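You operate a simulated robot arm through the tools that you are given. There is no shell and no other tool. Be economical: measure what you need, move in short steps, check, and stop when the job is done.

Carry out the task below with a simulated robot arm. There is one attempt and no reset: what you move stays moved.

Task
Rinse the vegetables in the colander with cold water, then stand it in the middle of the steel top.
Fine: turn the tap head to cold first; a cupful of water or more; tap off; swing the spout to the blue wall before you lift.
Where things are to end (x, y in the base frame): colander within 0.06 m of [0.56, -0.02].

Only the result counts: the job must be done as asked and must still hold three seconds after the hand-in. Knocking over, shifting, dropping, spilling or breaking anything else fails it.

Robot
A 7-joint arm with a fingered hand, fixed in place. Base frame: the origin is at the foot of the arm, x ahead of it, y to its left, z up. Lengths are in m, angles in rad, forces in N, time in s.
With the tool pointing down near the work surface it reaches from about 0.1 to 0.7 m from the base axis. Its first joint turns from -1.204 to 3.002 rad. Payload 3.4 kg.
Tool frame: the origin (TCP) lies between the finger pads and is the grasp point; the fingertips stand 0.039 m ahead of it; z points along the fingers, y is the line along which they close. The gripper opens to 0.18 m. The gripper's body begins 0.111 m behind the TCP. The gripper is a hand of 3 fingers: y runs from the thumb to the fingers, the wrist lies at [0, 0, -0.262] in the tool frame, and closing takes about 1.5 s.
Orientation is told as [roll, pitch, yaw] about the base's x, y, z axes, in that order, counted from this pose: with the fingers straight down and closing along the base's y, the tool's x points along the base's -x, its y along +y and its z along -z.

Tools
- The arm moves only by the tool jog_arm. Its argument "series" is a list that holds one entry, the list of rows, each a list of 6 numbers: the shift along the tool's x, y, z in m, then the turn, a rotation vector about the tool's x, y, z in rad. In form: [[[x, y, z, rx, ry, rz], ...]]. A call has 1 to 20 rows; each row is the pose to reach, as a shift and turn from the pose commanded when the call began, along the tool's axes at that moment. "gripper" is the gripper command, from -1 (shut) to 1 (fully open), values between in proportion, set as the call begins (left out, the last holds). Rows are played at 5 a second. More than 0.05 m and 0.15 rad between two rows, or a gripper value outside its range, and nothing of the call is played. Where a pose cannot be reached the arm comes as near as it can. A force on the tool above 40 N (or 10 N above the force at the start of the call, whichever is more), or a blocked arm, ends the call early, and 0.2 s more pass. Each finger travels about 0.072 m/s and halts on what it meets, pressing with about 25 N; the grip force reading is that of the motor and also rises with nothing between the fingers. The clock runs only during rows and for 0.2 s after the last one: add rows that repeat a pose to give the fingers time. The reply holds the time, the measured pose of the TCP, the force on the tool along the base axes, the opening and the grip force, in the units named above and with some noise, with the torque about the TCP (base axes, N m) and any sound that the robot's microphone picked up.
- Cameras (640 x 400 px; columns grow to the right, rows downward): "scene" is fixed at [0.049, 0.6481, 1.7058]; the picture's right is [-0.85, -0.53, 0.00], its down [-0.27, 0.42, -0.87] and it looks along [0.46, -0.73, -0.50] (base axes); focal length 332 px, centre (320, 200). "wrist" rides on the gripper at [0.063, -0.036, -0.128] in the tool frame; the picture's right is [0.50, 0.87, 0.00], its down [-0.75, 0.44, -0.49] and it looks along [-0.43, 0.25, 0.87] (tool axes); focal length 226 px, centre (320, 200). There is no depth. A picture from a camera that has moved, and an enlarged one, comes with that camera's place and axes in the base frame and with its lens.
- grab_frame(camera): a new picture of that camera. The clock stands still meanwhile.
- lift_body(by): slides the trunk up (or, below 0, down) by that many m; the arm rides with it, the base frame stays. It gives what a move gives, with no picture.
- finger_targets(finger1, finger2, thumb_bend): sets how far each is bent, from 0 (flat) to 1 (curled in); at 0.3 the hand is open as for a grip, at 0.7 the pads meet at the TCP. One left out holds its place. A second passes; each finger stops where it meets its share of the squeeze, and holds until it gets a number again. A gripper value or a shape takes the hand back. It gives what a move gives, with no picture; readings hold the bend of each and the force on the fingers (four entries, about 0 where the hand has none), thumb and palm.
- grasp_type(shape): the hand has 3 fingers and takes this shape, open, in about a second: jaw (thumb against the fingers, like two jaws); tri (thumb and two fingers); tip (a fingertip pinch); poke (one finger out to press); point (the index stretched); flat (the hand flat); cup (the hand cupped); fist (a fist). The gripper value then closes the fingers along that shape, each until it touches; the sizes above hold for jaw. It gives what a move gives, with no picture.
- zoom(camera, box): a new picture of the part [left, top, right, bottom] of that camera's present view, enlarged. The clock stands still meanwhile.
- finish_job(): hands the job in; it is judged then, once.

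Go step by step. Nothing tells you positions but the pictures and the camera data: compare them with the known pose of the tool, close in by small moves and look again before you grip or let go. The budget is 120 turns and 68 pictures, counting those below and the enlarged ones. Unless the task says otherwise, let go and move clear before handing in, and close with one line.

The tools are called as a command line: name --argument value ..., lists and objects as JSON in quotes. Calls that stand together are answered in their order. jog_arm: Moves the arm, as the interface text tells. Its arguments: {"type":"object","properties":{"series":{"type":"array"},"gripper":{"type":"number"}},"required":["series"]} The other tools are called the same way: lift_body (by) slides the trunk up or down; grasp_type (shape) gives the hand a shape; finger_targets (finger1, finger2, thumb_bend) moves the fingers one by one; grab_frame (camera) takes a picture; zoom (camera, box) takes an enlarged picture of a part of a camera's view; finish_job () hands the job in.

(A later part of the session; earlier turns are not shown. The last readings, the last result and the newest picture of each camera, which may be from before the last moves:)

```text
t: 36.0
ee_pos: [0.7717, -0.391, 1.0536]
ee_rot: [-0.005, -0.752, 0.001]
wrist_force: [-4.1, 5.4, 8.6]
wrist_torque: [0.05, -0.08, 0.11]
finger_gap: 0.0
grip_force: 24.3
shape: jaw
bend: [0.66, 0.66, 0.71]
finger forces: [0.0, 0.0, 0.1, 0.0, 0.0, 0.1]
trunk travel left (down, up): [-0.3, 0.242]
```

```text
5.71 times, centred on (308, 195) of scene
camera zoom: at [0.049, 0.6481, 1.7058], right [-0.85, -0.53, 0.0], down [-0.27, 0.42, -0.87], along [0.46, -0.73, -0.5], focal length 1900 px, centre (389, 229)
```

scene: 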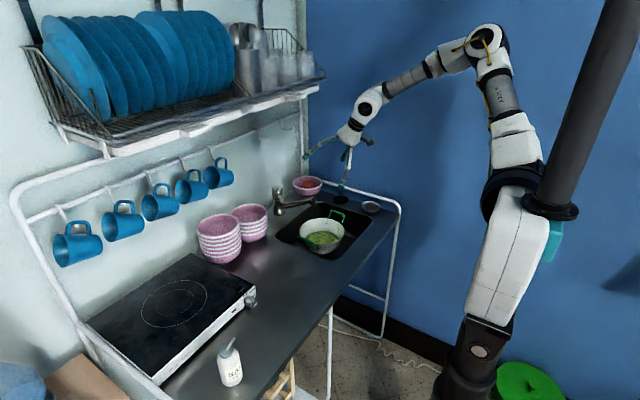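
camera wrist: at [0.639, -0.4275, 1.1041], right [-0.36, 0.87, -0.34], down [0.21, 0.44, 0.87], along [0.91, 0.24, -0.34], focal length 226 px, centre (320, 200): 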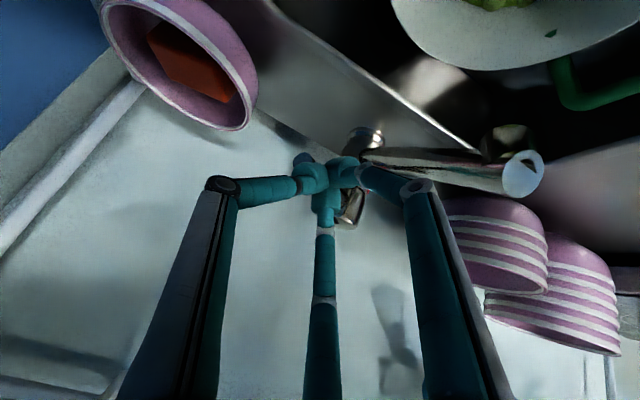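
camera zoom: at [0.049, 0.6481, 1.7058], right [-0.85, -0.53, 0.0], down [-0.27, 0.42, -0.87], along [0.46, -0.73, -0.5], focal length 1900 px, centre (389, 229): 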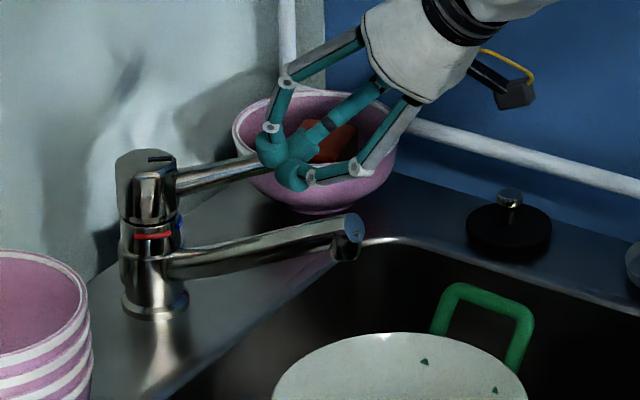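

The move was refused only for row size; I'll repeat with smaller steps.

jog_arm --series '[[[-0.034, 0, -0.0365, 0, 0, 0], [-0.0505, 0.02, -0.0759, 0, 0, 0], [-0.0354, 0.055, -0.1037, 0, 0, 0], [-0.0135, 0.09, -0.1242, 0, 0, 0], [-0.0077, 0.135, -0.1297, 0, 0, 0], [0.0196, 0.156, -0.1005, 0, 0, 0], [0.0469, 0.156, -0.0713, 0, 0, 0], [0.0729, 0.156, -0.0436, 0, 0, 0], [0.0729, 0.156, -0.0436, 0, 0, 0]]]'

grab_frame --camera "wrist"

zoom --camera "scene" --box '[252, 160, 364, 230]'

```text
t: 38.0
ee_pos: [0.69, -0.2356, 1.0346]
ee_rot: [-0.001, -0.753, 0.0]
wrist_force: [0.8, -0.1, -1.0]
wrist_torque: [0.02, 0.0, -0.04]
finger_gap: 0.0
grip_force: 24.5
shape: jaw
bend: [0.66, 0.66, 0.69]
finger forces: [0.0, 0.0, 0.1, 0.0, 0.0, 0.0]
trunk travel left (down, up): [-0.3, 0.242]
```

```text
29 pictures are left
camera wrist: at [0.5575, -0.2725, 1.0846], right [-0.36, 0.87, -0.34], down [0.21, 0.44, 0.87], along [0.91, 0.24, -0.34], focal length 226 px, centre (320, 200)
```

wrist: 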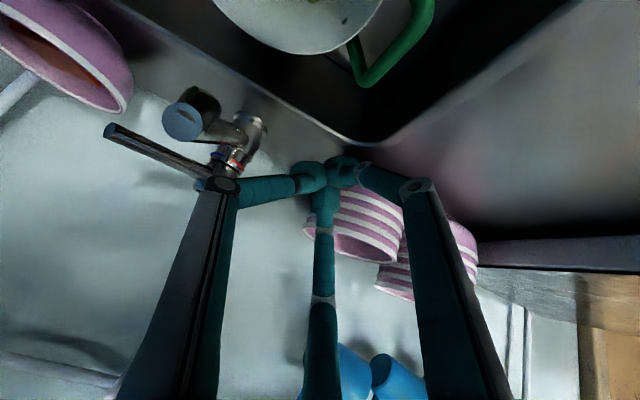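

```text
5.71 times, centred on (308, 195) of scene
camera zoom: at [0.049, 0.6481, 1.7058], right [-0.85, -0.53, 0.0], down [-0.27, 0.42, -0.87], along [0.46, -0.73, -0.5], focal length 1900 px, centre (389, 229)
```

zoom: 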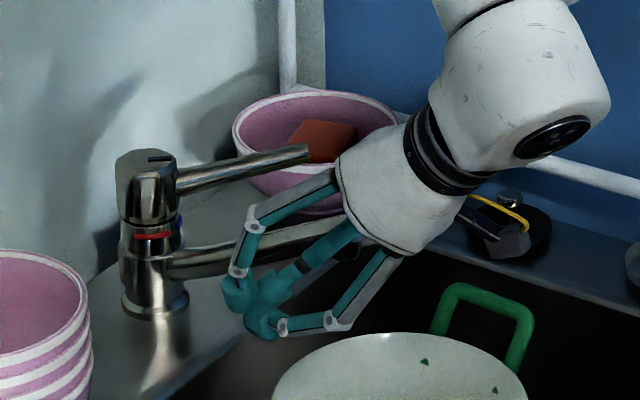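

The hand is beside the spout. I'll push it towards -y along an arc, about 30° first.

jog_arm --series '[[[-0.0091, -0.015, 0.0195, 0, 0, 0], [-0.0106, -0.041, 0.0208, 0, 0, 0], [-0.008, -0.055, 0.0187, 0, 0, 0], [-0.006, -0.07, 0.0165, 0, 0, 0], [-0.0055, -0.085, 0.016, 0, 0, 0], [-0.0051, -0.099, 0.0157, 0, 0, 0], [-0.0065, -0.114, 0.017, 0, 0, 0], [-0.0079, -0.128, 0.0184, 0, 0, 0]]]'

grab_frame --camera "wrist"

zoom --camera "scene" --box '[252, 160, 364, 230]'

```text
t: 39.8
ee_pos: [0.708, -0.3684, 1.0239]
ee_rot: [0.0, -0.75, -0.001]
wrist_force: [-0.2, -0.5, -0.3]
wrist_torque: [0.0, 0.01, 0.0]
finger_gap: 0.0004
grip_force: 25.1
shape: jaw
bend: [0.66, 0.66, 0.69]
finger forces: [0.0, 0.0, 0.0, 0.0, 0.6, 0.1]
trunk travel left (down, up): [-0.3, 0.242]
```

```text
27 pictures are left
camera wrist: at [0.5757, -0.4035, 1.0741], right [-0.36, 0.87, -0.34], down [0.22, 0.44, 0.87], along [0.91, 0.24, -0.35], focal length 226 px, centre (320, 200)
```

wrist: 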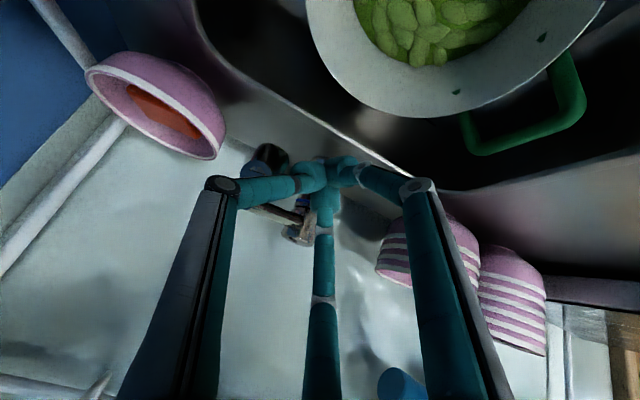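

```text
5.71 times, centred on (308, 195) of scene
camera zoom: at [0.049, 0.6481, 1.7058], right [-0.85, -0.53, 0.0], down [-0.27, 0.42, -0.87], along [0.46, -0.73, -0.5], focal length 1900 px, centre (389, 229)
```

zoom: 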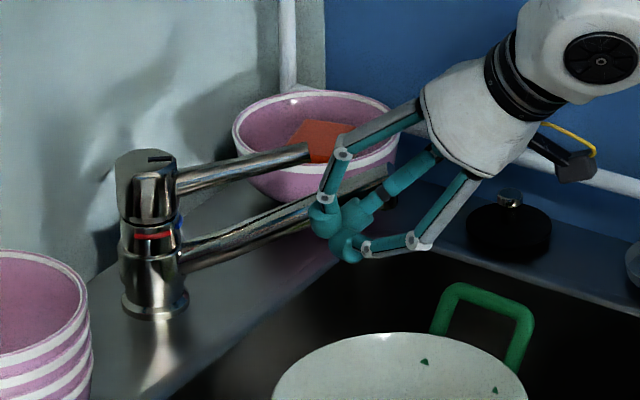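

The spout follows, now at about 30°. I continue the arc slightly lower, staying clear of the lever end.

jog_arm --series '[[[0.0039, -0.013, 0.01, 0, 0, 0], [0.0002, -0.026, 0.0134, 0, 0, 0], [-0.0049, -0.039, 0.0182, 0, 0, 0], [-0.01, -0.052, 0.023, 0, 0, 0], [-0.0158, -0.064, 0.0285, 0, 0, 0], [-0.0224, -0.076, 0.0346, 0, 0, 0]]]'

grab_frame --camera "wrist"

zoom --camera "scene" --box '[252, 160, 364, 230]'

```text
t: 41.1
ee_pos: [0.7409, -0.4334, 1.0142]
ee_rot: [-0.007, -0.74, 0.007]
wrist_force: [-34.5, 19.2, -4.6]
wrist_torque: [0.14, 0.17, -0.49]
finger_gap: 0.0
grip_force: 24.9
shape: jaw
bend: [0.65, 0.65, 0.71]
finger forces: [0.0, 0.1, 0.1, 0.0, 81.3, 0.0]
trunk travel left (down, up): [-0.3, 0.242]
```

```text
25 pictures are left
camera wrist: at [0.6087, -0.4706, 1.0665], right [-0.37, 0.86, -0.34], down [0.22, 0.44, 0.87], along [0.9, 0.25, -0.36], focal length 226 px, centre (320, 200)
```

wrist: 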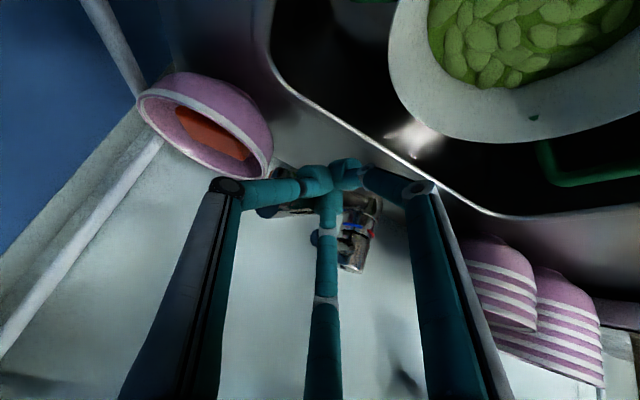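

```text
5.71 times, centred on (308, 195) of scene
camera zoom: at [0.049, 0.6481, 1.7058], right [-0.85, -0.53, 0.0], down [-0.27, 0.42, -0.87], along [0.46, -0.73, -0.5], focal length 1900 px, centre (389, 229)
```

zoom: 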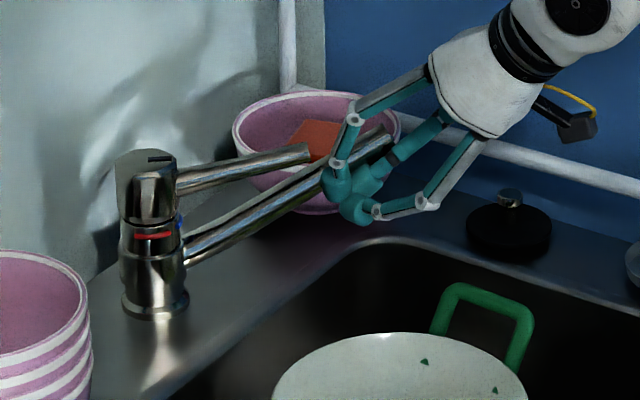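

The push ended at the spout's stop (about 50° towards the blue wall, thumb loaded on it). I back off and up, then look at the result.

jog_arm --series '[[[0.0219, 0.02, -0.0205, 0, 0, 0], [0.03, 0.02, -0.0556, 0, 0, 0], [0.035, 0.02, -0.0944, 0, 0, 0], [0.033, 0.02, -0.14, 0, 0, 0], [0.031, 0.02, -0.1865, 0, 0, 0], [0.031, 0.02, -0.1865, 0, 0, 0]]]'

grab_frame --camera "wrist"

zoom --camera "scene" --box '[252, 170, 396, 260]'

```text
t: 42.5
ee_pos: [0.5991, -0.4257, 1.1276]
ee_rot: [0.0, -0.749, -0.002]
wrist_force: [0.3, 0.5, -0.5]
wrist_torque: [-0.02, 0.0, -0.01]
finger_gap: 0.0003
grip_force: 25.1
shape: jaw
bend: [0.73, 0.73, 0.75]
finger forces: [0.1, 0.0, 0.1, 0.1, 0.1, 0.1]
trunk travel left (down, up): [-0.3, 0.242]
```

```text
23 pictures are left
camera wrist: at [0.4665, -0.4612, 1.1784], right [-0.36, 0.87, -0.34], down [0.22, 0.43, 0.87], along [0.91, 0.24, -0.35], focal length 226 px, centre (320, 200)
```

wrist: 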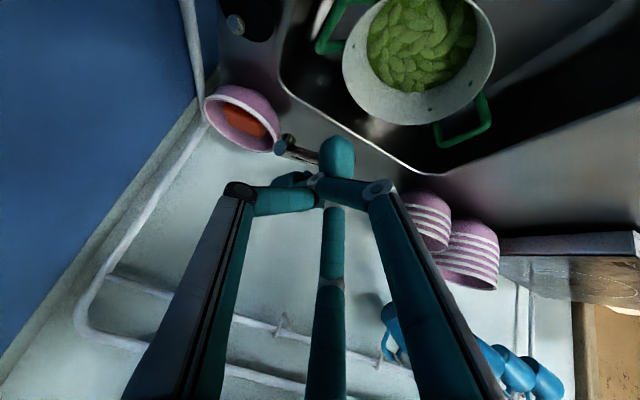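

```text
4.44 times, centred on (324, 215) of scene
camera zoom: at [0.049, 0.6481, 1.7058], right [-0.85, -0.53, 0.0], down [-0.27, 0.42, -0.87], along [0.46, -0.73, -0.5], focal length 1478 px, centre (302, 133)
```

zoom: 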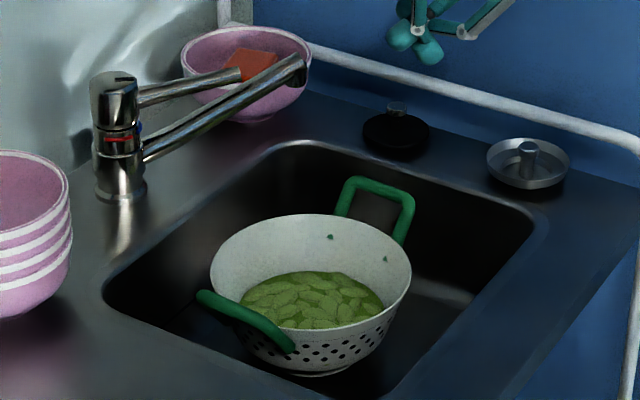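

The spout now points at the wall and the tap is off, so the colander is free to lift. I'll turn the hand vertical above it, with the thumb on the -x side so the fingers miss the handles (which lie along ±y).

jog_arm --series '[[[-0.008, 0.011, -0.009, 0, 0.125, 0], [-0.016, 0.022, -0.0175, 0, 0.25, 0], [-0.0245, 0.033, -0.0263, 0, 0.375, 0], [-0.0327, 0.044, -0.035, 0, 0.5, 0], [-0.0408, 0.055, -0.0438, 0, 0.625, 0], [-0.049, 0.066, -0.0526, 0, 0.75, 0], [-0.049, 0.066, -0.0526, 0, 0.75, 0]]]'

jog_arm --series '[[[-0.01, 0, 0, 0, 0, 0.143], [-0.02, 0, 0, 0, 0, 0.286], [-0.03, 0, 0, 0, 0, 0.429], [-0.04, 0, 0, 0, 0, 0.572], [-0.05, 0, 0, 0, 0, 0.715], [-0.06, 0, 0, 0, 0, 0.858], [-0.06, 0, 0, 0, 0, 1.0], [-0.06, 0, 0, 0, 0, 1.144], [-0.06, 0, 0, 0, 0, 1.287], [-0.06, 0, 0, 0, 0, 1.43], [-0.06, 0, 0, 0, 0, 1.43]]]'

```text
t: 44.1
ee_pos: [0.5981, -0.3557, 1.2037]
ee_rot: [-0.001, -0.001, -0.001]
wrist_force: [-0.2, 0.0, 0.3]
wrist_torque: [0.0, -0.03, 0.01]
finger_gap: 0.0
grip_force: 25.1
shape: jaw
bend: [0.73, 0.73, 0.75]
finger forces: [0.1, 0.1, 0.0, 0.1, 0.0, 0.1]
trunk travel left (down, up): [-0.3, 0.242]
```

```text
t: 46.5
ee_pos: [0.6577, -0.3546, 1.2018]
ee_rot: [0.0, -0.003, -1.432]
wrist_force: [-0.3, -0.2, -0.2]
wrist_torque: [0.0, -0.01, 0.03]
finger_gap: 0.0001
grip_force: 24.7
shape: jaw
bend: [0.73, 0.73, 0.75]
finger forces: [0.1, 0.0, 0.1, 0.0, 0.1, 0.0]
trunk travel left (down, up): [-0.3, 0.242]
```

That pose is reachable. I'll open the fingers wider than the normal grip and look down at the colander.

finger_targets --finger1 0.15 --finger2 0.15 --thumb_bend 0.15

grab_frame --camera "wrist"

zoom --camera "scene" --box '[252, 110, 412, 250]'

```text
t: 47.5
ee_pos: [0.6589, -0.3557, 1.202]
ee_rot: [-0.001, -0.002, -1.43]
wrist_force: [0.6, 0.5, -0.7]
wrist_torque: [0.0, 0.03, 0.0]
finger_gap: 0.1892
grip_force: 0.1
shape: fingers
bend: [0.15, 0.15, 0.15]
finger forces: [0.0, 0.0, 0.1, 0.1, 0.0, 0.1]
trunk travel left (down, up): [-0.3, 0.242]
```

```text
21 pictures are left
camera wrist: at [0.6145, -0.2981, 1.3295], right [0.79, 0.62, 0.0], down [0.54, -0.69, 0.49], along [0.3, -0.39, -0.87], focal length 226 px, centre (320, 200)
```

wrist: 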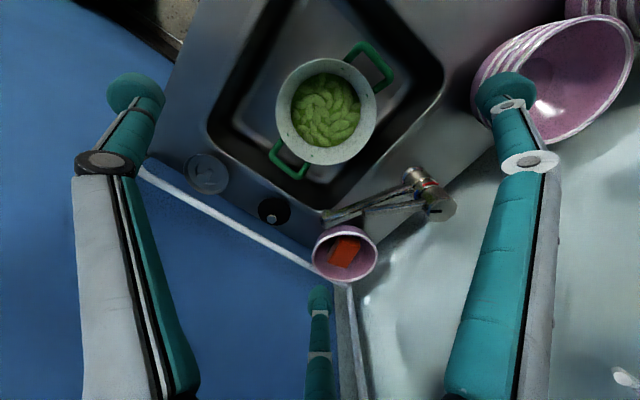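

```text
2.86 times, centred on (332, 180) of scene
camera zoom: at [0.049, 0.6481, 1.7058], right [-0.85, -0.53, 0.0], down [-0.27, 0.42, -0.87], along [0.46, -0.73, -0.5], focal length 950 px, centre (286, 257)
```

zoom: 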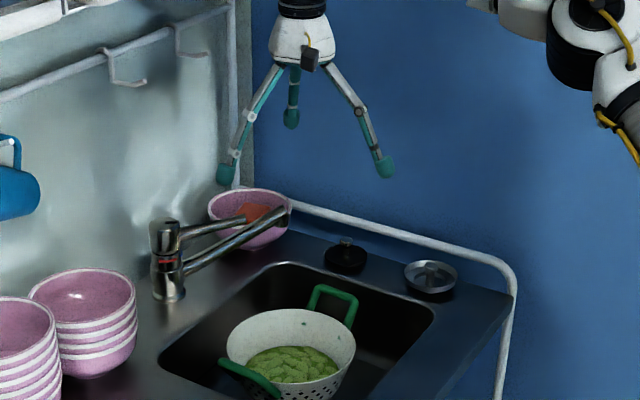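

The fingers now stand on a circle of about 0.13 m radius, at 120° spacing, and the colander rim radius is about 0.095 m. I'll enlarge the colander to place the handles exactly.

zoom --camera "wrist" --box '[200, 20, 460, 220]'

```text
2.00 times, centred on (330, 120) of wrist
camera zoom: at [0.6145, -0.2981, 1.3295], right [0.79, 0.62, 0.0], down [0.54, -0.69, 0.49], along [0.3, -0.39, -0.87], focal length 452 px, centre (300, 360)
```

zoom: 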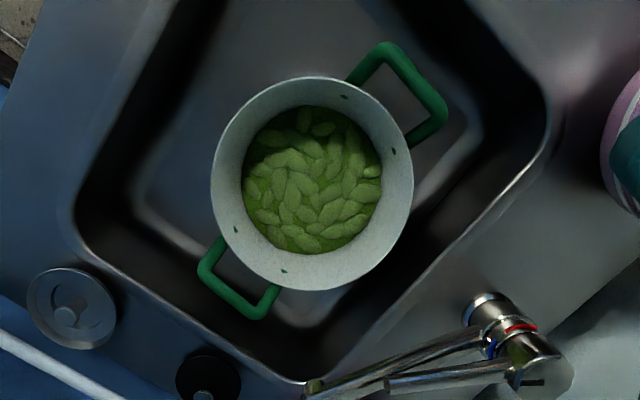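

Colander rim centre is (0.667,-0.345,0.875), handles along ±y, rim radius 0.097. The spout end hangs at about (0.746,-0.462), so I'll descend to the front-left first, then slide in underneath it. First I turn, shift and set the opening.

jog_arm --series '[[[0.023, -0.019, 0, 0, 0, 0.088], [0.0467, -0.0379, 0, 0, 0, 0.174], [0.0467, -0.0379, 0, 0, 0, 0.174]]]'

lift_body --by -0.2

grab_frame --camera "wrist"

zoom --camera "scene" --box '[252, 110, 412, 250]'

```text
t: 48.4
ee_pos: [0.6205, -0.4144, 1.2014]
ee_rot: [-0.001, 0.004, -1.597]
wrist_force: [0.1, -0.1, -0.2]
wrist_torque: [0.02, 0.0, -0.01]
finger_gap: 0.189
grip_force: 0.0
shape: fingers
bend: [0.15, 0.15, 0.15]
finger forces: [0.0, 0.1, 0.0, 0.1, 0.0, 0.1]
out of reach, approached as far as the arm can: row 1, 2, 3
trunk travel left (down, up): [-0.3, 0.242]
```

```text
t: 50.1
ee_pos: [0.662, -0.4118, 0.9272]
ee_rot: [-0.175, -0.003, -1.592]
wrist_force: [-1.6, -2.4, 10.6]
wrist_torque: [-1.22, -0.51, -0.25]
finger_gap: 0.189
grip_force: 4.7
shape: fingers
bend: [0.15, 0.06, 0.15]
finger forces: [0.0, 9.7, 0.0, 0.0, 0.0, 0.1]
trunk travel left (down, up): [-0.125, 0.417]
stopped: the force on the tool passed its limit at 47 N (the readings are from after the stop); the commanded pose is now the measured one
```

```text
18 pictures are left
camera wrist: at [0.6497, -0.3489, 1.0586], right [0.86, 0.48, -0.15], down [0.5, -0.76, 0.41], along [0.08, -0.43, -0.9], focal length 226 px, centre (320, 200)
```

wrist: 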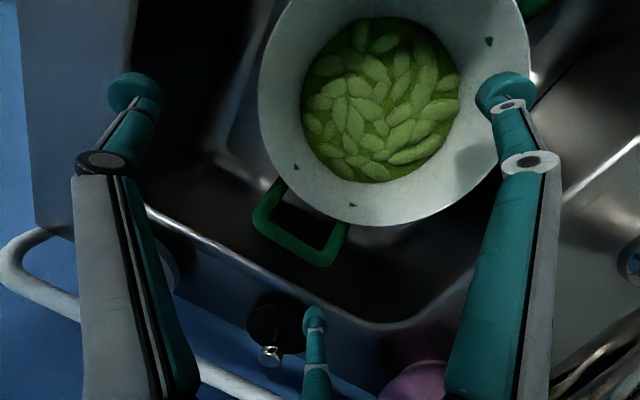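

```text
2.86 times, centred on (332, 180) of scene
camera zoom: at [0.049, 0.6481, 1.7058], right [-0.85, -0.53, 0.0], down [-0.27, 0.42, -0.87], along [0.46, -0.73, -0.5], focal length 950 px, centre (286, 257)
```

zoom: 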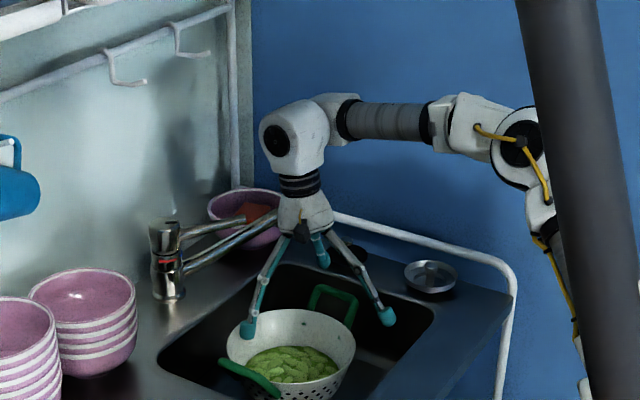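

Chaining was a mistake: the turn ran into a joint limit, the arm ended up displaced, and a finger met the worktop behind the sink. I raise straight back up the same way and check what was touched.

lift_body --by 0.2

zoom --camera "scene" --box '[252, 160, 412, 260]'

```text
t: 52.2
ee_pos: [0.6631, -0.4115, 1.1239]
ee_rot: [-0.179, -0.004, -1.598]
wrist_force: [0.3, 0.2, 0.1]
wrist_torque: [-0.04, 0.01, 0.01]
finger_gap: 0.1894
grip_force: 0.0
shape: fingers
bend: [0.15, 0.14, 0.15]
finger forces: [0.0, 0.0, 0.1, 0.2, 0.0, 0.0]
trunk travel left (down, up): [-0.325, 0.217]
```

```text
4.00 times, centred on (332, 210) of scene
camera zoom: at [0.049, 0.6481, 1.7058], right [-0.85, -0.53, 0.0], down [-0.27, 0.42, -0.87], along [0.46, -0.73, -0.5], focal length 1330 px, centre (272, 160)
```

zoom: 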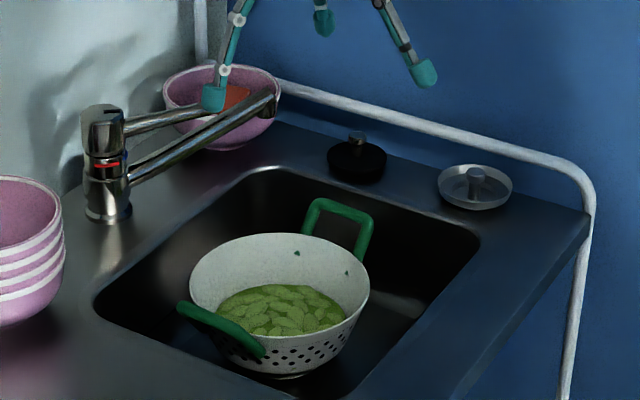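

Nothing was disturbed; plug, dish, bowl, spout and colander are all where they were. The hand is three-fold symmetric, so yaw +0.52 gives the same finger layout without the joint limit. I straighten and move out first.

jog_arm --series '[[[0.027, -0.017, -0.02, -0.06, 0, 0], [0.053, -0.034, -0.04, -0.12, 0, 0], [0.08, -0.05, -0.06, -0.179, 0, 0], [0.08, -0.05, -0.06, -0.179, 0, 0]]]'

```text
t: 53.2
ee_pos: [0.6329, -0.4136, 1.184]
ee_rot: [0.001, 0.0, -1.59]
wrist_force: [-0.5, 0.3, -0.9]
wrist_torque: [0.01, -0.01, -0.01]
finger_gap: 0.1892
grip_force: 0.1
shape: fingers
bend: [0.15, 0.14, 0.15]
finger forces: [0.1, 0.0, 0.0, 0.1, 0.0, 0.1]
out of reach, approached as far as the arm can: row 1, 2, 3, 4
trunk travel left (down, up): [-0.325, 0.217]
```

Now I rotate the yaw back through zero to +0.52.

jog_arm --series '[[[0, 0, 0, 0, 0, -0.14], [0, 0, 0, 0, 0, -0.28], [0, 0, 0, 0, 0, -0.42], [0, 0, 0, 0, 0, -0.56], [0, 0, 0, 0, 0, -0.7], [0, 0, 0, 0, 0, -0.84], [0, 0, 0, 0, 0, -0.98], [0, 0, 0, 0, 0, -1.12], [0, 0, 0, 0, 0, -1.26], [0, 0, 0, 0, 0, -1.4], [0, 0, 0, 0, 0, -1.54], [0, 0, 0, 0, 0, -1.68], [0, 0, 0, 0, 0, -1.82], [0, 0, 0, 0, 0, -1.96], [0, 0, 0, 0, 0, -2.1], [0, 0, 0, 0, 0, -2.1]]]'

```text
t: 56.6
ee_pos: [0.629, -0.4139, 1.1886]
ee_rot: [-0.007, 0.002, 0.505]
wrist_force: [0.1, 0.6, -0.5]
wrist_torque: [0.02, 0.04, -0.04]
finger_gap: 0.1894
grip_force: 0.1
shape: fingers
bend: [0.15, 0.14, 0.15]
finger forces: [0.0, 0.0, 0.0, 0.0, 0.0, 0.0]
trunk travel left (down, up): [-0.325, 0.217]
```

The orientation is right (yaw 0.505). I move to the descent point left of the colander centre and check the pose before lowering.

jog_arm --series '[[[-0.012, 0.031, 0, 0, 0, 0], [-0.024, 0.062, 0, 0, 0, 0], [-0.0357, 0.0934, 0, 0, 0, 0], [-0.0357, 0.0934, 0, 0, 0, 0]]]'

```text
t: 57.6
ee_pos: [0.6165, -0.3139, 1.1899]
ee_rot: [-0.008, 0.002, 0.5]
wrist_force: [0.2, -0.2, 0.1]
wrist_torque: [0.0, 0.0, 0.01]
finger_gap: 0.1894
grip_force: 0.0
shape: fingers
bend: [0.15, 0.14, 0.15]
finger forces: [0.0, 0.0, 0.1, 0.0, 0.0, 0.0]
trunk travel left (down, up): [-0.325, 0.217]
```

On target. I lower the trunk by 0.215 m so the fingertips come to about z 0.935, still above rim and handles.

lift_body --by -0.215

grab_frame --camera "wrist"

zoom --camera "scene" --box '[252, 150, 412, 250]'

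```text
t: 59.9
ee_pos: [0.6151, -0.3145, 0.9739]
ee_rot: [-0.009, -0.001, 0.502]
wrist_force: [-0.4, -0.4, 0.3]
wrist_torque: [0.02, 0.03, 0.01]
finger_gap: 0.1893
grip_force: 0.1
shape: fingers
bend: [0.15, 0.14, 0.15]
finger forces: [0.1, 0.0, 0.0, 0.1, 0.0, 0.0]
trunk travel left (down, up): [-0.11, 0.432]
```

```text
15 pictures are left
camera wrist: at [0.5773, -0.376, 1.1027], right [-0.85, 0.52, -0.01], down [0.45, 0.75, 0.49], along [0.26, 0.42, -0.87], focal length 226 px, centre (320, 200)
```

wrist: 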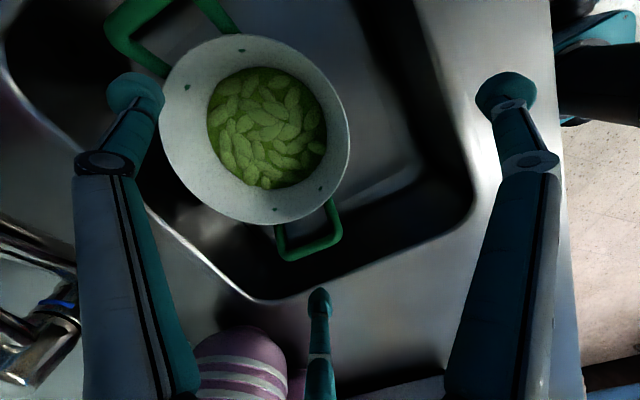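

```text
4.00 times, centred on (332, 200) of scene
camera zoom: at [0.049, 0.6481, 1.7058], right [-0.85, -0.53, 0.0], down [-0.27, 0.42, -0.87], along [0.46, -0.73, -0.5], focal length 1330 px, centre (272, 200)
```

zoom: 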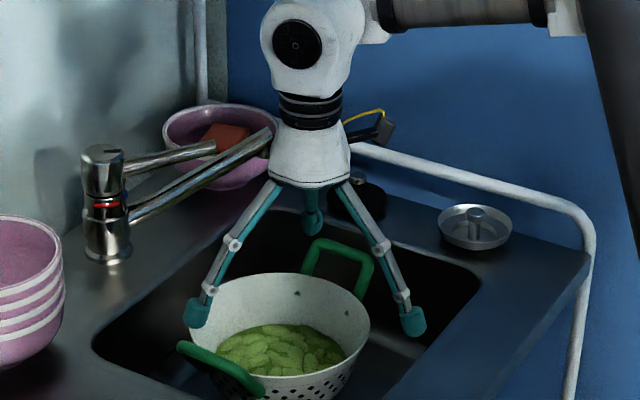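

Refined, the rim centre is (0.668,-0.351) with radius 0.097. The near handle reaches x=0.725, so I'll turn the hand slightly and centre it at (0.683,-0.351) to miss both handles. First I set the finger openings and slide in at this height.

finger_targets --finger1 0.13 --finger2 0.18 --thumb_bend 0.2

jog_arm --series '[[[0, 0, 0.012, 0, 0, 0.03], [0, 0, 0.022, 0, 0, 0.06], [-0.012, -0.019, 0.022, 0, 0, 0.1], [-0.027, -0.042, 0.022, 0, 0, 0.1], [-0.042, -0.0647, 0.022, 0, 0, 0.1], [-0.042, -0.0647, 0.022, 0, 0, 0.1]]]'

grab_frame --camera "wrist"

zoom --camera "scene" --box '[252, 150, 412, 250]'

```text
t: 60.9
ee_pos: [0.6158, -0.3148, 0.9739]
ee_rot: [-0.007, 0.002, 0.501]
wrist_force: [0.1, -1.0, 0.3]
wrist_torque: [0.01, 0.02, -0.02]
finger_gap: 0.1858
grip_force: 0.1
shape: fingers
bend: [0.13, 0.18, 0.2]
finger forces: [0.0, 0.0, 0.1, 0.0, 0.1, 0.1]
trunk travel left (down, up): [-0.11, 0.432]
```

```text
t: 62.3
ee_pos: [0.6826, -0.3513, 0.9508]
ee_rot: [-0.008, 0.0, 0.402]
wrist_force: [-0.3, -0.3, -0.2]
wrist_torque: [0.02, -0.02, 0.04]
finger_gap: 0.1858
grip_force: 0.1
shape: fingers
bend: [0.13, 0.18, 0.2]
finger forces: [0.0, 0.1, 0.0, 0.0, 0.1, 0.0]
trunk travel left (down, up): [-0.11, 0.432]
```

```text
13 pictures are left
camera wrist: at [0.6398, -0.409, 1.0791], right [-0.8, 0.6, -0.01], down [0.52, 0.7, 0.49], along [0.3, 0.39, -0.87], focal length 226 px, centre (320, 200)
```

wrist: 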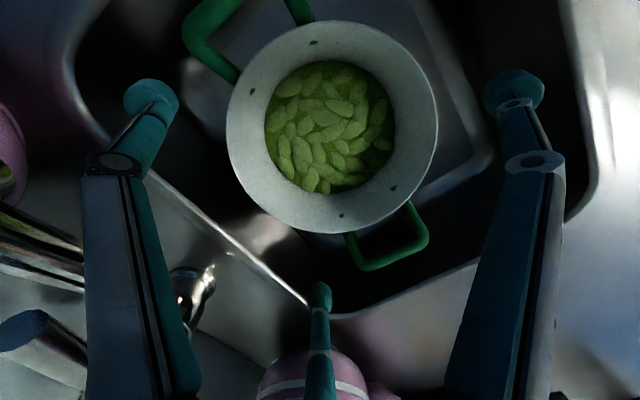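

```text
4.00 times, centred on (332, 200) of scene
camera zoom: at [0.049, 0.6481, 1.7058], right [-0.85, -0.53, 0.0], down [-0.27, 0.42, -0.87], along [0.46, -0.73, -0.5], focal length 1330 px, centre (272, 200)
```

zoom: 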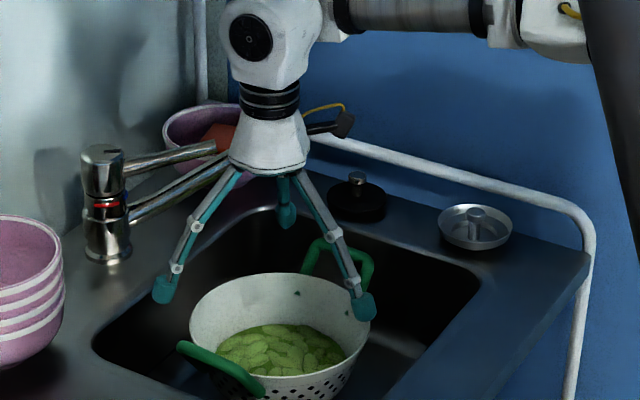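

All three fingers are outside the rim and clear of the handle feet and spout. I lower 0.085 m around the colander.

lift_body --by -0.085

grab_frame --camera "wrist"

zoom --camera "scene" --box '[252, 150, 412, 250]'

```text
t: 63.5
ee_pos: [0.6823, -0.3514, 0.8681]
ee_rot: [-0.008, 0.0, 0.402]
wrist_force: [-0.2, -0.2, -0.3]
wrist_torque: [-0.02, 0.01, 0.0]
finger_gap: 0.1863
grip_force: 0.1
shape: fingers
bend: [0.13, 0.18, 0.2]
finger forces: [0.0, 0.0, 0.0, 0.0, 0.1, 0.0]
trunk travel left (down, up): [-0.025, 0.517]
```

```text
11 pictures are left
camera wrist: at [0.6391, -0.4091, 0.9965], right [-0.8, 0.6, -0.01], down [0.52, 0.7, 0.49], along [0.3, 0.39, -0.87], focal length 226 px, centre (320, 200)
```

wrist: 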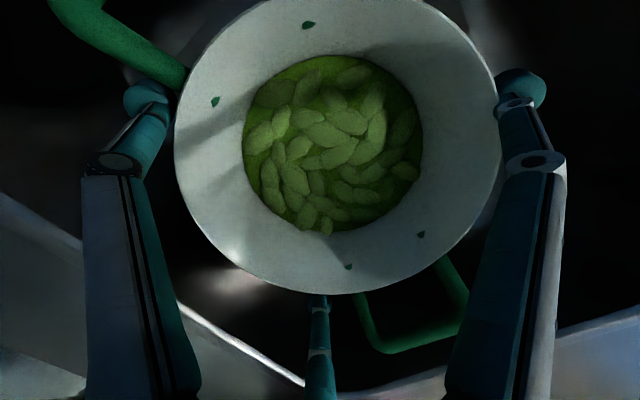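

```text
4.00 times, centred on (332, 200) of scene
camera zoom: at [0.049, 0.6481, 1.7058], right [-0.85, -0.53, 0.0], down [-0.27, 0.42, -0.87], along [0.46, -0.73, -0.5], focal length 1330 px, centre (272, 200)
```

zoom: 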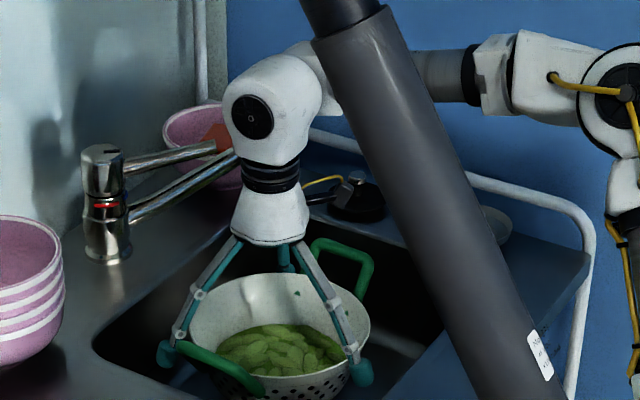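

The fingers surround the colander below the rim. I close them onto the wall.

finger_targets --finger1 0.6 --finger2 0.6 --thumb_bend 0.6

zoom --camera "wrist" --box '[40, 0, 600, 400]'

```text
t: 64.5
ee_pos: [0.6842, -0.3512, 0.8654]
ee_rot: [-0.005, -0.001, 0.401]
wrist_force: [0.1, -2.0, 3.7]
wrist_torque: [-0.18, 0.2, 0.09]
finger_gap: 0.1701
grip_force: 24.0
shape: fingers
bend: [0.18, 0.49, 0.49]
finger forces: [13.9, 12.8, 0.1, 0.1, 21.1, 0.0]
trunk travel left (down, up): [-0.025, 0.517]
```

```text
1.00 times, centred on (320, 200) of wrist (not enlarged: the box is as wide or as high as the picture)
camera zoom: at [0.6402, -0.4088, 0.9947], right [-0.8, 0.6, 0.0], down [0.52, 0.7, 0.49], along [0.3, 0.39, -0.87], focal length 226 px, centre (320, 200)
```

zoom: 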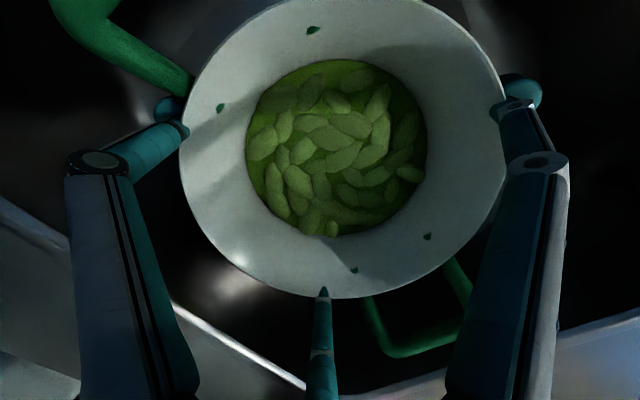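

All three fingers hold (14, 13 and 21 N). I lift 4 cm first, staying below the spout, and check the hold.

lift_body --by 0.04

zoom --camera "scene" --box '[252, 150, 412, 250]'

```text
t: 65.4
ee_pos: [0.6864, -0.353, 0.9032]
ee_rot: [-0.005, 0.007, 0.4]
wrist_force: [0.3, 0.3, -5.6]
wrist_torque: [-0.05, -0.04, 0.02]
finger_gap: 0.1698
grip_force: 23.2
shape: fingers
bend: [0.18, 0.49, 0.5]
finger forces: [13.4, 13.7, 0.0, 0.1, 19.5, 0.0]
trunk travel left (down, up): [-0.065, 0.477]
```

```text
4.00 times, centred on (332, 200) of scene
camera zoom: at [0.049, 0.6481, 1.7058], right [-0.85, -0.53, 0.0], down [-0.27, 0.42, -0.87], along [0.46, -0.73, -0.5], focal length 1330 px, centre (272, 200)
```

zoom: 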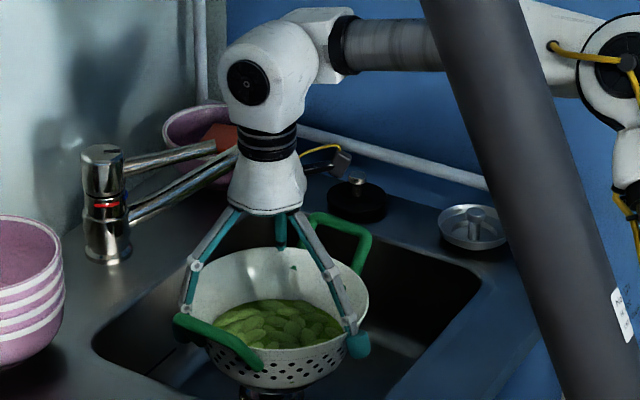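

The colander is held level (about 0.55 kg). I shift it away from the spout, still inside the sink, then lift.

jog_arm --series '[[[-0.001, 0.016, 0, 0, 0, 0], [-0.002, 0.032, 0, 0, 0, 0], [-0.0037, 0.0473, 0, 0, 0, 0], [-0.0037, 0.0473, 0, 0, 0, 0]]]'

lift_body --by 0.17

grab_frame --camera "scene"

```text
t: 66.4
ee_pos: [0.669, -0.3084, 0.9062]
ee_rot: [-0.005, 0.003, 0.4]
wrist_force: [-0.1, 0.2, -4.2]
wrist_torque: [0.0, -0.05, -0.01]
finger_gap: 0.1695
grip_force: 22.9
shape: fingers
bend: [0.18, 0.49, 0.5]
finger forces: [13.4, 13.6, 0.1, 0.1, 19.4, 0.1]
trunk travel left (down, up): [-0.065, 0.477]
```

```text
t: 68.3
ee_pos: [0.6702, -0.3072, 1.0756]
ee_rot: [-0.005, 0.005, 0.402]
wrist_force: [-0.3, 0.4, -4.6]
wrist_torque: [0.0, -0.1, 0.02]
finger_gap: 0.1697
grip_force: 23.1
shape: fingers
bend: [0.18, 0.49, 0.5]
finger forces: [13.3, 13.6, 0.1, 0.0, 19.1, 0.1]
trunk travel left (down, up): [-0.235, 0.307]
```

```text
7 pictures are left
```

scene: 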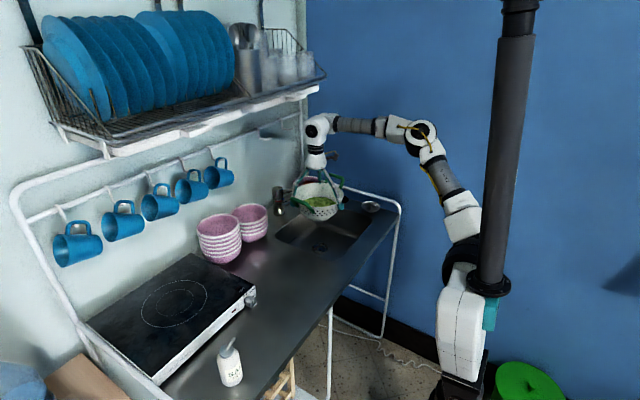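

Colander hangs level above the sink and everything else is in place. I carry it to the middle of the steel top, aiming for centre (0.56,-0.04).

jog_arm --series '[[[-0.0014, 0.028, 0, 0, 0, 0], [-0.0027, 0.057, 0, 0, 0, 0], [-0.004, 0.085, 0, 0, 0, 0], [-0.0054, 0.114, 0, 0, 0, 0], [-0.0068, 0.142, 0, 0, 0, 0], [-0.0082, 0.17, 0, 0, 0, 0], [-0.0095, 0.199, 0, 0, 0, 0], [-0.0109, 0.227, 0, 0, 0, 0], [-0.0122, 0.256, 0, 0, 0, 0], [-0.0136, 0.284, 0, 0, 0, 0], [-0.0136, 0.284, 0, 0, 0, 0]]]'

zoom --camera "scene" --box '[170, 150, 390, 350]'

```text
t: 70.7
ee_pos: [0.5692, -0.0964, 1.0648]
ee_rot: [-0.006, 0.003, 0.402]
wrist_force: [0.3, -0.3, -4.6]
wrist_torque: [-0.01, -0.03, 0.03]
finger_gap: 0.1692
grip_force: 22.5
shape: fingers
bend: [0.18, 0.49, 0.5]
finger forces: [13.4, 13.5, 0.0, 0.1, 18.7, 0.0]
out of reach, approached as far as the arm can: row 8, 9, 10, 11
trunk travel left (down, up): [-0.235, 0.307]
```

```text
2.00 times, centred on (280, 250) of scene
camera zoom: at [0.049, 0.6481, 1.7058], right [-0.85, -0.53, 0.0], down [-0.27, 0.42, -0.87], along [0.46, -0.73, -0.5], focal length 665 px, centre (400, 100)
```

zoom: 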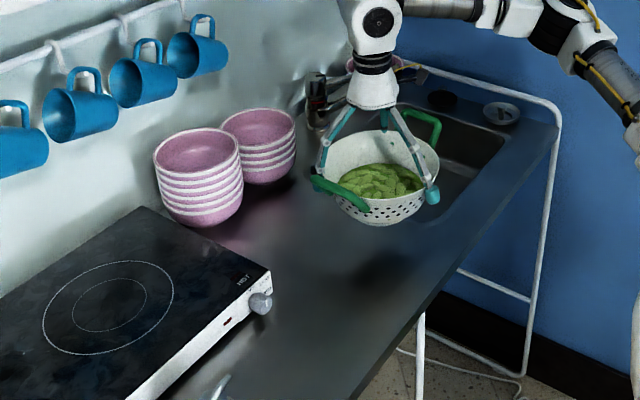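

The arm stopped at y=-0.096, probably at a limit of the first joint, with the colander still held. I'll try going around at a slightly larger radius.

jog_arm --series '[[[-0.016, 0.012, 0, 0, 0, 0], [-0.032, 0.024, 0, 0, 0, 0], [-0.0483, 0.035, 0, 0, 0, 0], [-0.0483, 0.035, 0, 0, 0, 0]]]'

```text
t: 71.7
ee_pos: [0.5704, -0.0977, 1.0654]
ee_rot: [-0.008, 0.002, 0.4]
wrist_force: [-0.3, 0.6, -3.9]
wrist_torque: [0.0, -0.04, -0.03]
finger_gap: 0.1691
grip_force: 22.8
shape: fingers
bend: [0.18, 0.49, 0.5]
finger forces: [13.3, 13.5, 0.0, 0.0, 18.7, 0.0]
out of reach, approached as far as the arm can: row 1, 2, 3, 4
trunk travel left (down, up): [-0.235, 0.307]
```

Still blocked. It may be the wrist roll, so I let the yaw turn with the motion.

jog_arm --series '[[[0, 0, 0, 0, 0, -0.1], [0, 0, 0, 0, 0, -0.2], [-0.005, 0.013, 0, 0, 0, -0.3], [-0.01, 0.026, 0, 0, 0, -0.4], [-0.015, 0.039, 0, 0, 0, -0.4], [-0.015, 0.039, 0, 0, 0, -0.4]]]'

```text
t: 73.1
ee_pos: [0.5694, -0.0977, 1.0694]
ee_rot: [-0.005, 0.004, 0.803]
wrist_force: [-0.2, 0.2, -4.7]
wrist_torque: [0.01, -0.05, 0.03]
finger_gap: 0.1686
grip_force: 22.6
shape: fingers
bend: [0.18, 0.49, 0.5]
finger forces: [13.1, 13.2, 0.0, 0.1, 18.4, 0.0]
out of reach, approached as far as the arm can: row 3, 4, 5, 6
trunk travel left (down, up): [-0.235, 0.307]
```

Rotation is free but translation is not. I'll test whether arm height matters by going up 5 cm first, then +y.

jog_arm --series '[[[0, 0, -0.025, 0, 0, 0], [0, 0, -0.05, 0, 0, 0], [-0.018, 0.0175, -0.05, 0, 0, 0], [-0.036, 0.035, -0.05, 0, 0, 0], [-0.036, 0.035, -0.05, 0, 0, 0]]]'

```text
t: 74.3
ee_pos: [0.5575, -0.0972, 1.1015]
ee_rot: [-0.007, 0.005, 0.801]
wrist_force: [0.5, -0.9, -3.7]
wrist_torque: [0.01, -0.04, 0.02]
finger_gap: 0.1687
grip_force: 22.2
shape: fingers
bend: [0.18, 0.49, 0.5]
finger forces: [13.0, 13.2, 0.0, 0.0, 18.2, 0.1]
out of reach, approached as far as the arm can: row 1, 2, 3, 4, 5
trunk travel left (down, up): [-0.235, 0.307]
```

Going up is blocked too, so the wrist is too high relative to the shoulder. I raise the trunk 0.12 m, then come down with the arm while moving +y.

lift_body --by 0.12

jog_arm --series '[[[0, 0, 0.03, 0, 0, 0], [0, 0, 0.06, 0, 0, 0], [0, 0, 0.09, 0, 0, 0], [0, 0, 0.12, 0, 0, 0], [-0.018, 0.0175, 0.12, 0, 0, 0], [-0.036, 0.035, 0.12, 0, 0, 0], [-0.036, 0.035, 0.12, 0, 0, 0]]]'

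```text
t: 75.8
ee_pos: [0.5266, -0.0984, 1.2745]
ee_rot: [-0.079, -0.071, 0.8]
wrist_force: [0.3, -1.1, -4.0]
wrist_torque: [-0.03, -0.04, -0.04]
finger_gap: 0.1684
grip_force: 22.0
shape: fingers
bend: [0.18, 0.49, 0.5]
finger forces: [13.2, 13.1, 0.1, 0.1, 18.0, 0.0]
trunk travel left (down, up): [-0.355, 0.187]
```

```text
t: 77.4
ee_pos: [0.5416, -0.0771, 1.1562]
ee_rot: [-0.081, -0.072, 0.799]
wrist_force: [0.4, -0.6, -5.0]
wrist_torque: [-0.01, 0.01, -0.02]
finger_gap: 0.1681
grip_force: 22.1
shape: fingers
bend: [0.18, 0.5, 0.5]
finger forces: [13.0, 13.1, 0.0, 0.0, 17.8, 0.1]
out of reach, approached as far as the arm can: row 6, 7
trunk travel left (down, up): [-0.355, 0.187]
```

Coming lower relative to the shoulder helps (y now -0.077). I raise the trunk further, then descend with the arm, straightening the small tilt on the way.

lift_body --by 0.15

jog_arm --series '[[[0, 0, 0.03, -0.02, 0.018, 0], [0, 0, 0.06, -0.04, 0.036, 0], [0, 0, 0.09, -0.06, 0.054, 0], [0, 0, 0.12, -0.081, 0.072, 0], [0, 0, 0.15, -0.081, 0.072, 0], [0, 0, 0.18, -0.081, 0.072, 0], [0, 0, 0.2, -0.081, 0.072, 0], [0, 0, 0.2, -0.081, 0.072, 0]]]'

```text
t: 79.1
ee_pos: [0.5371, -0.0776, 1.311]
ee_rot: [-0.083, -0.076, 0.8]
wrist_force: [0.9, -0.8, -3.9]
wrist_torque: [0.0, -0.04, 0.0]
finger_gap: 0.1682
grip_force: 22.5
shape: fingers
bend: [0.18, 0.5, 0.5]
finger forces: [13.1, 13.1, 0.1, 0.0, 17.7, 0.0]
trunk travel left (down, up): [-0.505, 0.037]
```

```text
t: 80.9
ee_pos: [0.5339, -0.118, 1.1298]
ee_rot: [-0.003, -0.006, 0.797]
wrist_force: [0.4, -0.4, -4.7]
wrist_torque: [0.0, -0.04, 0.04]
finger_gap: 0.1679
grip_force: 21.6
shape: fingers
bend: [0.18, 0.5, 0.5]
finger forces: [12.5, 12.9, 0.1, 0.1, 17.6, 0.0]
out of reach, approached as far as the arm can: row 2, 3, 4, 5, 6, 7, 8
trunk travel left (down, up): [-0.505, 0.037]
```

There is a joint limit around azimuth -9°. I'll spend one picture to see the arm's elbow configuration.

grab_frame --camera "scene"

```text
5 pictures are left
```

scene: 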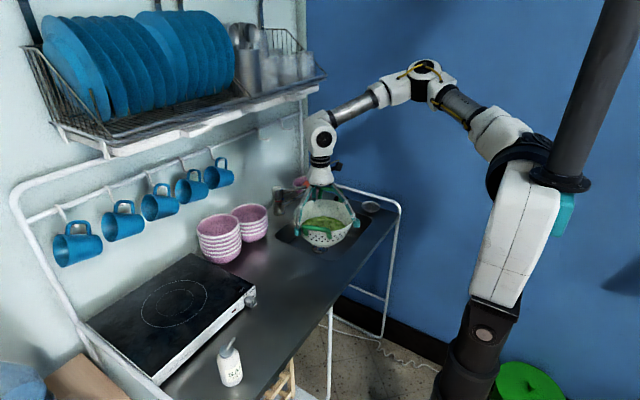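

The first joint is at its limit, so the wrist can't pass y≈-0.1 here. A slight tilt (0.17 rad, about 10°) with the wrist staying put brings the colander to y≈-0.06, inside tolerance, and it will settle flat on release.

jog_arm --series '[[[-0.016, 0.005, 0, -0.03, -0.031, 0], [-0.032, 0.01, 0, -0.059, -0.061, 0], [-0.048, 0.015, 0, -0.089, -0.092, 0], [-0.0647, 0.0194, 0, -0.118, -0.122, 0], [-0.0647, 0.0194, 0, -0.118, -0.122, 0]]]'

```text
t: 82.1
ee_pos: [0.5463, -0.0788, 1.1414]
ee_rot: [0.117, -0.127, 0.791]
wrist_force: [0.2, 0.1, -4.2]
wrist_torque: [-0.03, -0.09, -0.01]
finger_gap: 0.1678
grip_force: 21.2
shape: fingers
bend: [0.18, 0.5, 0.5]
finger forces: [12.6, 12.7, 0.1, 0.0, 17.7, 0.1]
out of reach, approached as far as the arm can: row 1, 2, 3, 4, 5
trunk travel left (down, up): [-0.505, 0.037]
```

Reach is better with the wrist higher relative to the shoulder. I keep the tilt, raise the arm 0.16 m, then I'll lower the trunk.

jog_arm --series '[[[-0.01, 0.004, -0.031, 0, 0, 0], [-0.02, 0.008, -0.062, 0, 0, 0], [-0.03, 0.0125, -0.092, 0, 0, 0], [-0.041, 0.0166, -0.123, 0, 0, 0], [-0.0511, 0.0208, -0.1533, 0, 0, 0], [-0.0511, 0.0208, -0.1533, 0, 0, 0]]]'

```text
t: 83.5
ee_pos: [0.5623, -0.0653, 1.298]
ee_rot: [0.117, -0.129, 0.791]
wrist_force: [0.3, -0.8, -2.9]
wrist_torque: [0.01, -0.07, -0.04]
finger_gap: 0.1678
grip_force: 21.3
shape: fingers
bend: [0.18, 0.5, 0.5]
finger forces: [12.4, 12.6, 0.1, 0.1, 17.5, 0.1]
out of reach, approached as far as the arm can: row 5, 6
trunk travel left (down, up): [-0.505, 0.037]
```

Colander is now above about (0.55,-0.05). I lower the trunk 0.23 m to come close to the worktop.

lift_body --by -0.23

zoom --camera "scene" --box '[190, 160, 370, 310]'

```text
t: 86.0
ee_pos: [0.5588, -0.0659, 1.0683]
ee_rot: [0.114, -0.126, 0.79]
wrist_force: [-0.3, 0.0, -4.9]
wrist_torque: [-0.08, -0.1, -0.03]
finger_gap: 0.1674
grip_force: 21.3
shape: fingers
bend: [0.18, 0.5, 0.5]
finger forces: [12.4, 12.7, 0.0, 0.0, 17.3, 0.0]
trunk travel left (down, up): [-0.275, 0.267]
```

```text
2.67 times, centred on (280, 235) of scene
camera zoom: at [0.049, 0.6481, 1.7058], right [-0.85, -0.53, 0.0], down [-0.27, 0.42, -0.87], along [0.46, -0.73, -0.5], focal length 887 px, centre (427, 107)
```

zoom: 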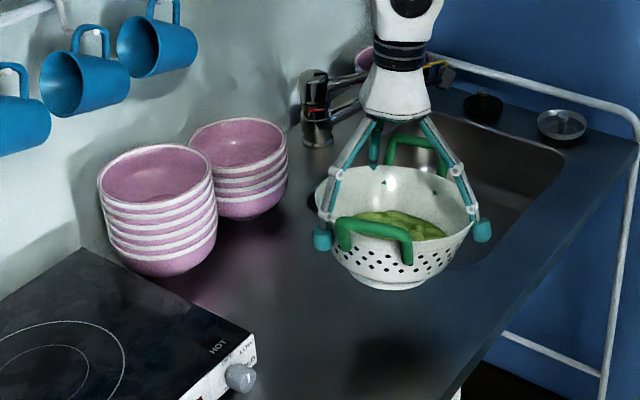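

The base is about 5 cm above the steel top, with space all round. I lower in steps, watching the force.

lift_body --by -0.04

lift_body --by -0.008

```text
t: 86.8
ee_pos: [0.5581, -0.0654, 1.0303]
ee_rot: [0.115, -0.129, 0.789]
wrist_force: [0.2, 0.4, -4.9]
wrist_torque: [-0.06, -0.04, 0.03]
finger_gap: 0.1679
grip_force: 20.9
shape: fingers
bend: [0.18, 0.5, 0.5]
finger forces: [12.3, 12.6, 0.0, 0.0, 17.2, 0.0]
trunk travel left (down, up): [-0.235, 0.307]
```

```text
t: 87.3
ee_pos: [0.5576, -0.0642, 1.0202]
ee_rot: [0.117, -0.129, 0.791]
wrist_force: [-0.7, -0.2, -4.3]
wrist_torque: [-0.05, -0.08, 0.0]
finger_gap: 0.1674
grip_force: 21.4
shape: fingers
bend: [0.18, 0.5, 0.5]
finger forces: [12.2, 12.6, 0.0, 0.0, 17.2, 0.0]
trunk travel left (down, up): [-0.227, 0.315]
```

lift_body --by -0.008

```text
t: 87.9
ee_pos: [0.5587, -0.0663, 1.0124]
ee_rot: [0.115, -0.126, 0.79]
wrist_force: [-0.6, 0.0, -4.2]
wrist_torque: [-0.03, -0.07, -0.01]
finger_gap: 0.1676
grip_force: 21.1
shape: fingers
bend: [0.18, 0.5, 0.5]
finger forces: [12.3, 12.6, 0.0, 0.0, 17.2, 0.0]
trunk travel left (down, up): [-0.219, 0.323]
```

No contact yet; I continue down in small steps.

lift_body --by -0.008

```text
t: 88.5
ee_pos: [0.558, -0.0632, 1.0051]
ee_rot: [0.115, -0.128, 0.789]
wrist_force: [-0.9, -0.2, -4.8]
wrist_torque: [-0.01, -0.06, -0.01]
finger_gap: 0.1675
grip_force: 21.3
shape: fingers
bend: [0.18, 0.5, 0.51]
finger forces: [12.2, 12.6, 0.0, 0.0, 17.0, 0.0]
trunk travel left (down, up): [-0.211, 0.331]
```

Still hanging free; another step down.

lift_body --by -0.008

```text
t: 89.1
ee_pos: [0.5596, -0.0651, 0.9977]
ee_rot: [0.116, -0.129, 0.792]
wrist_force: [2.0, 0.1, 4.2]
wrist_torque: [-0.27, -0.05, 0.05]
finger_gap: 0.1677
grip_force: 21.2
shape: fingers
bend: [0.19, 0.5, 0.51]
finger forces: [12.0, 13.2, 0.1, 0.0, 17.1, 0.0]
trunk travel left (down, up): [-0.203, 0.339]
```

The base has touched down (force change of about 9 N). I loosen the fingers slightly first so it settles gently.

finger_targets --finger1 0.17 --finger2 0.46 --thumb_bend 0.48

```text
t: 90.1
ee_pos: [0.5588, -0.065, 0.9979]
ee_rot: [0.115, -0.13, 0.79]
wrist_force: [6.3, 0.9, 13.1]
wrist_torque: [-0.49, -0.44, 0.21]
finger_gap: 0.1709
grip_force: 14.2
shape: fingers
bend: [0.13, 0.4, 0.42]
finger forces: [3.9, 10.5, 0.0, 0.0, 15.4, 0.1]
trunk travel left (down, up): [-0.203, 0.339]
```

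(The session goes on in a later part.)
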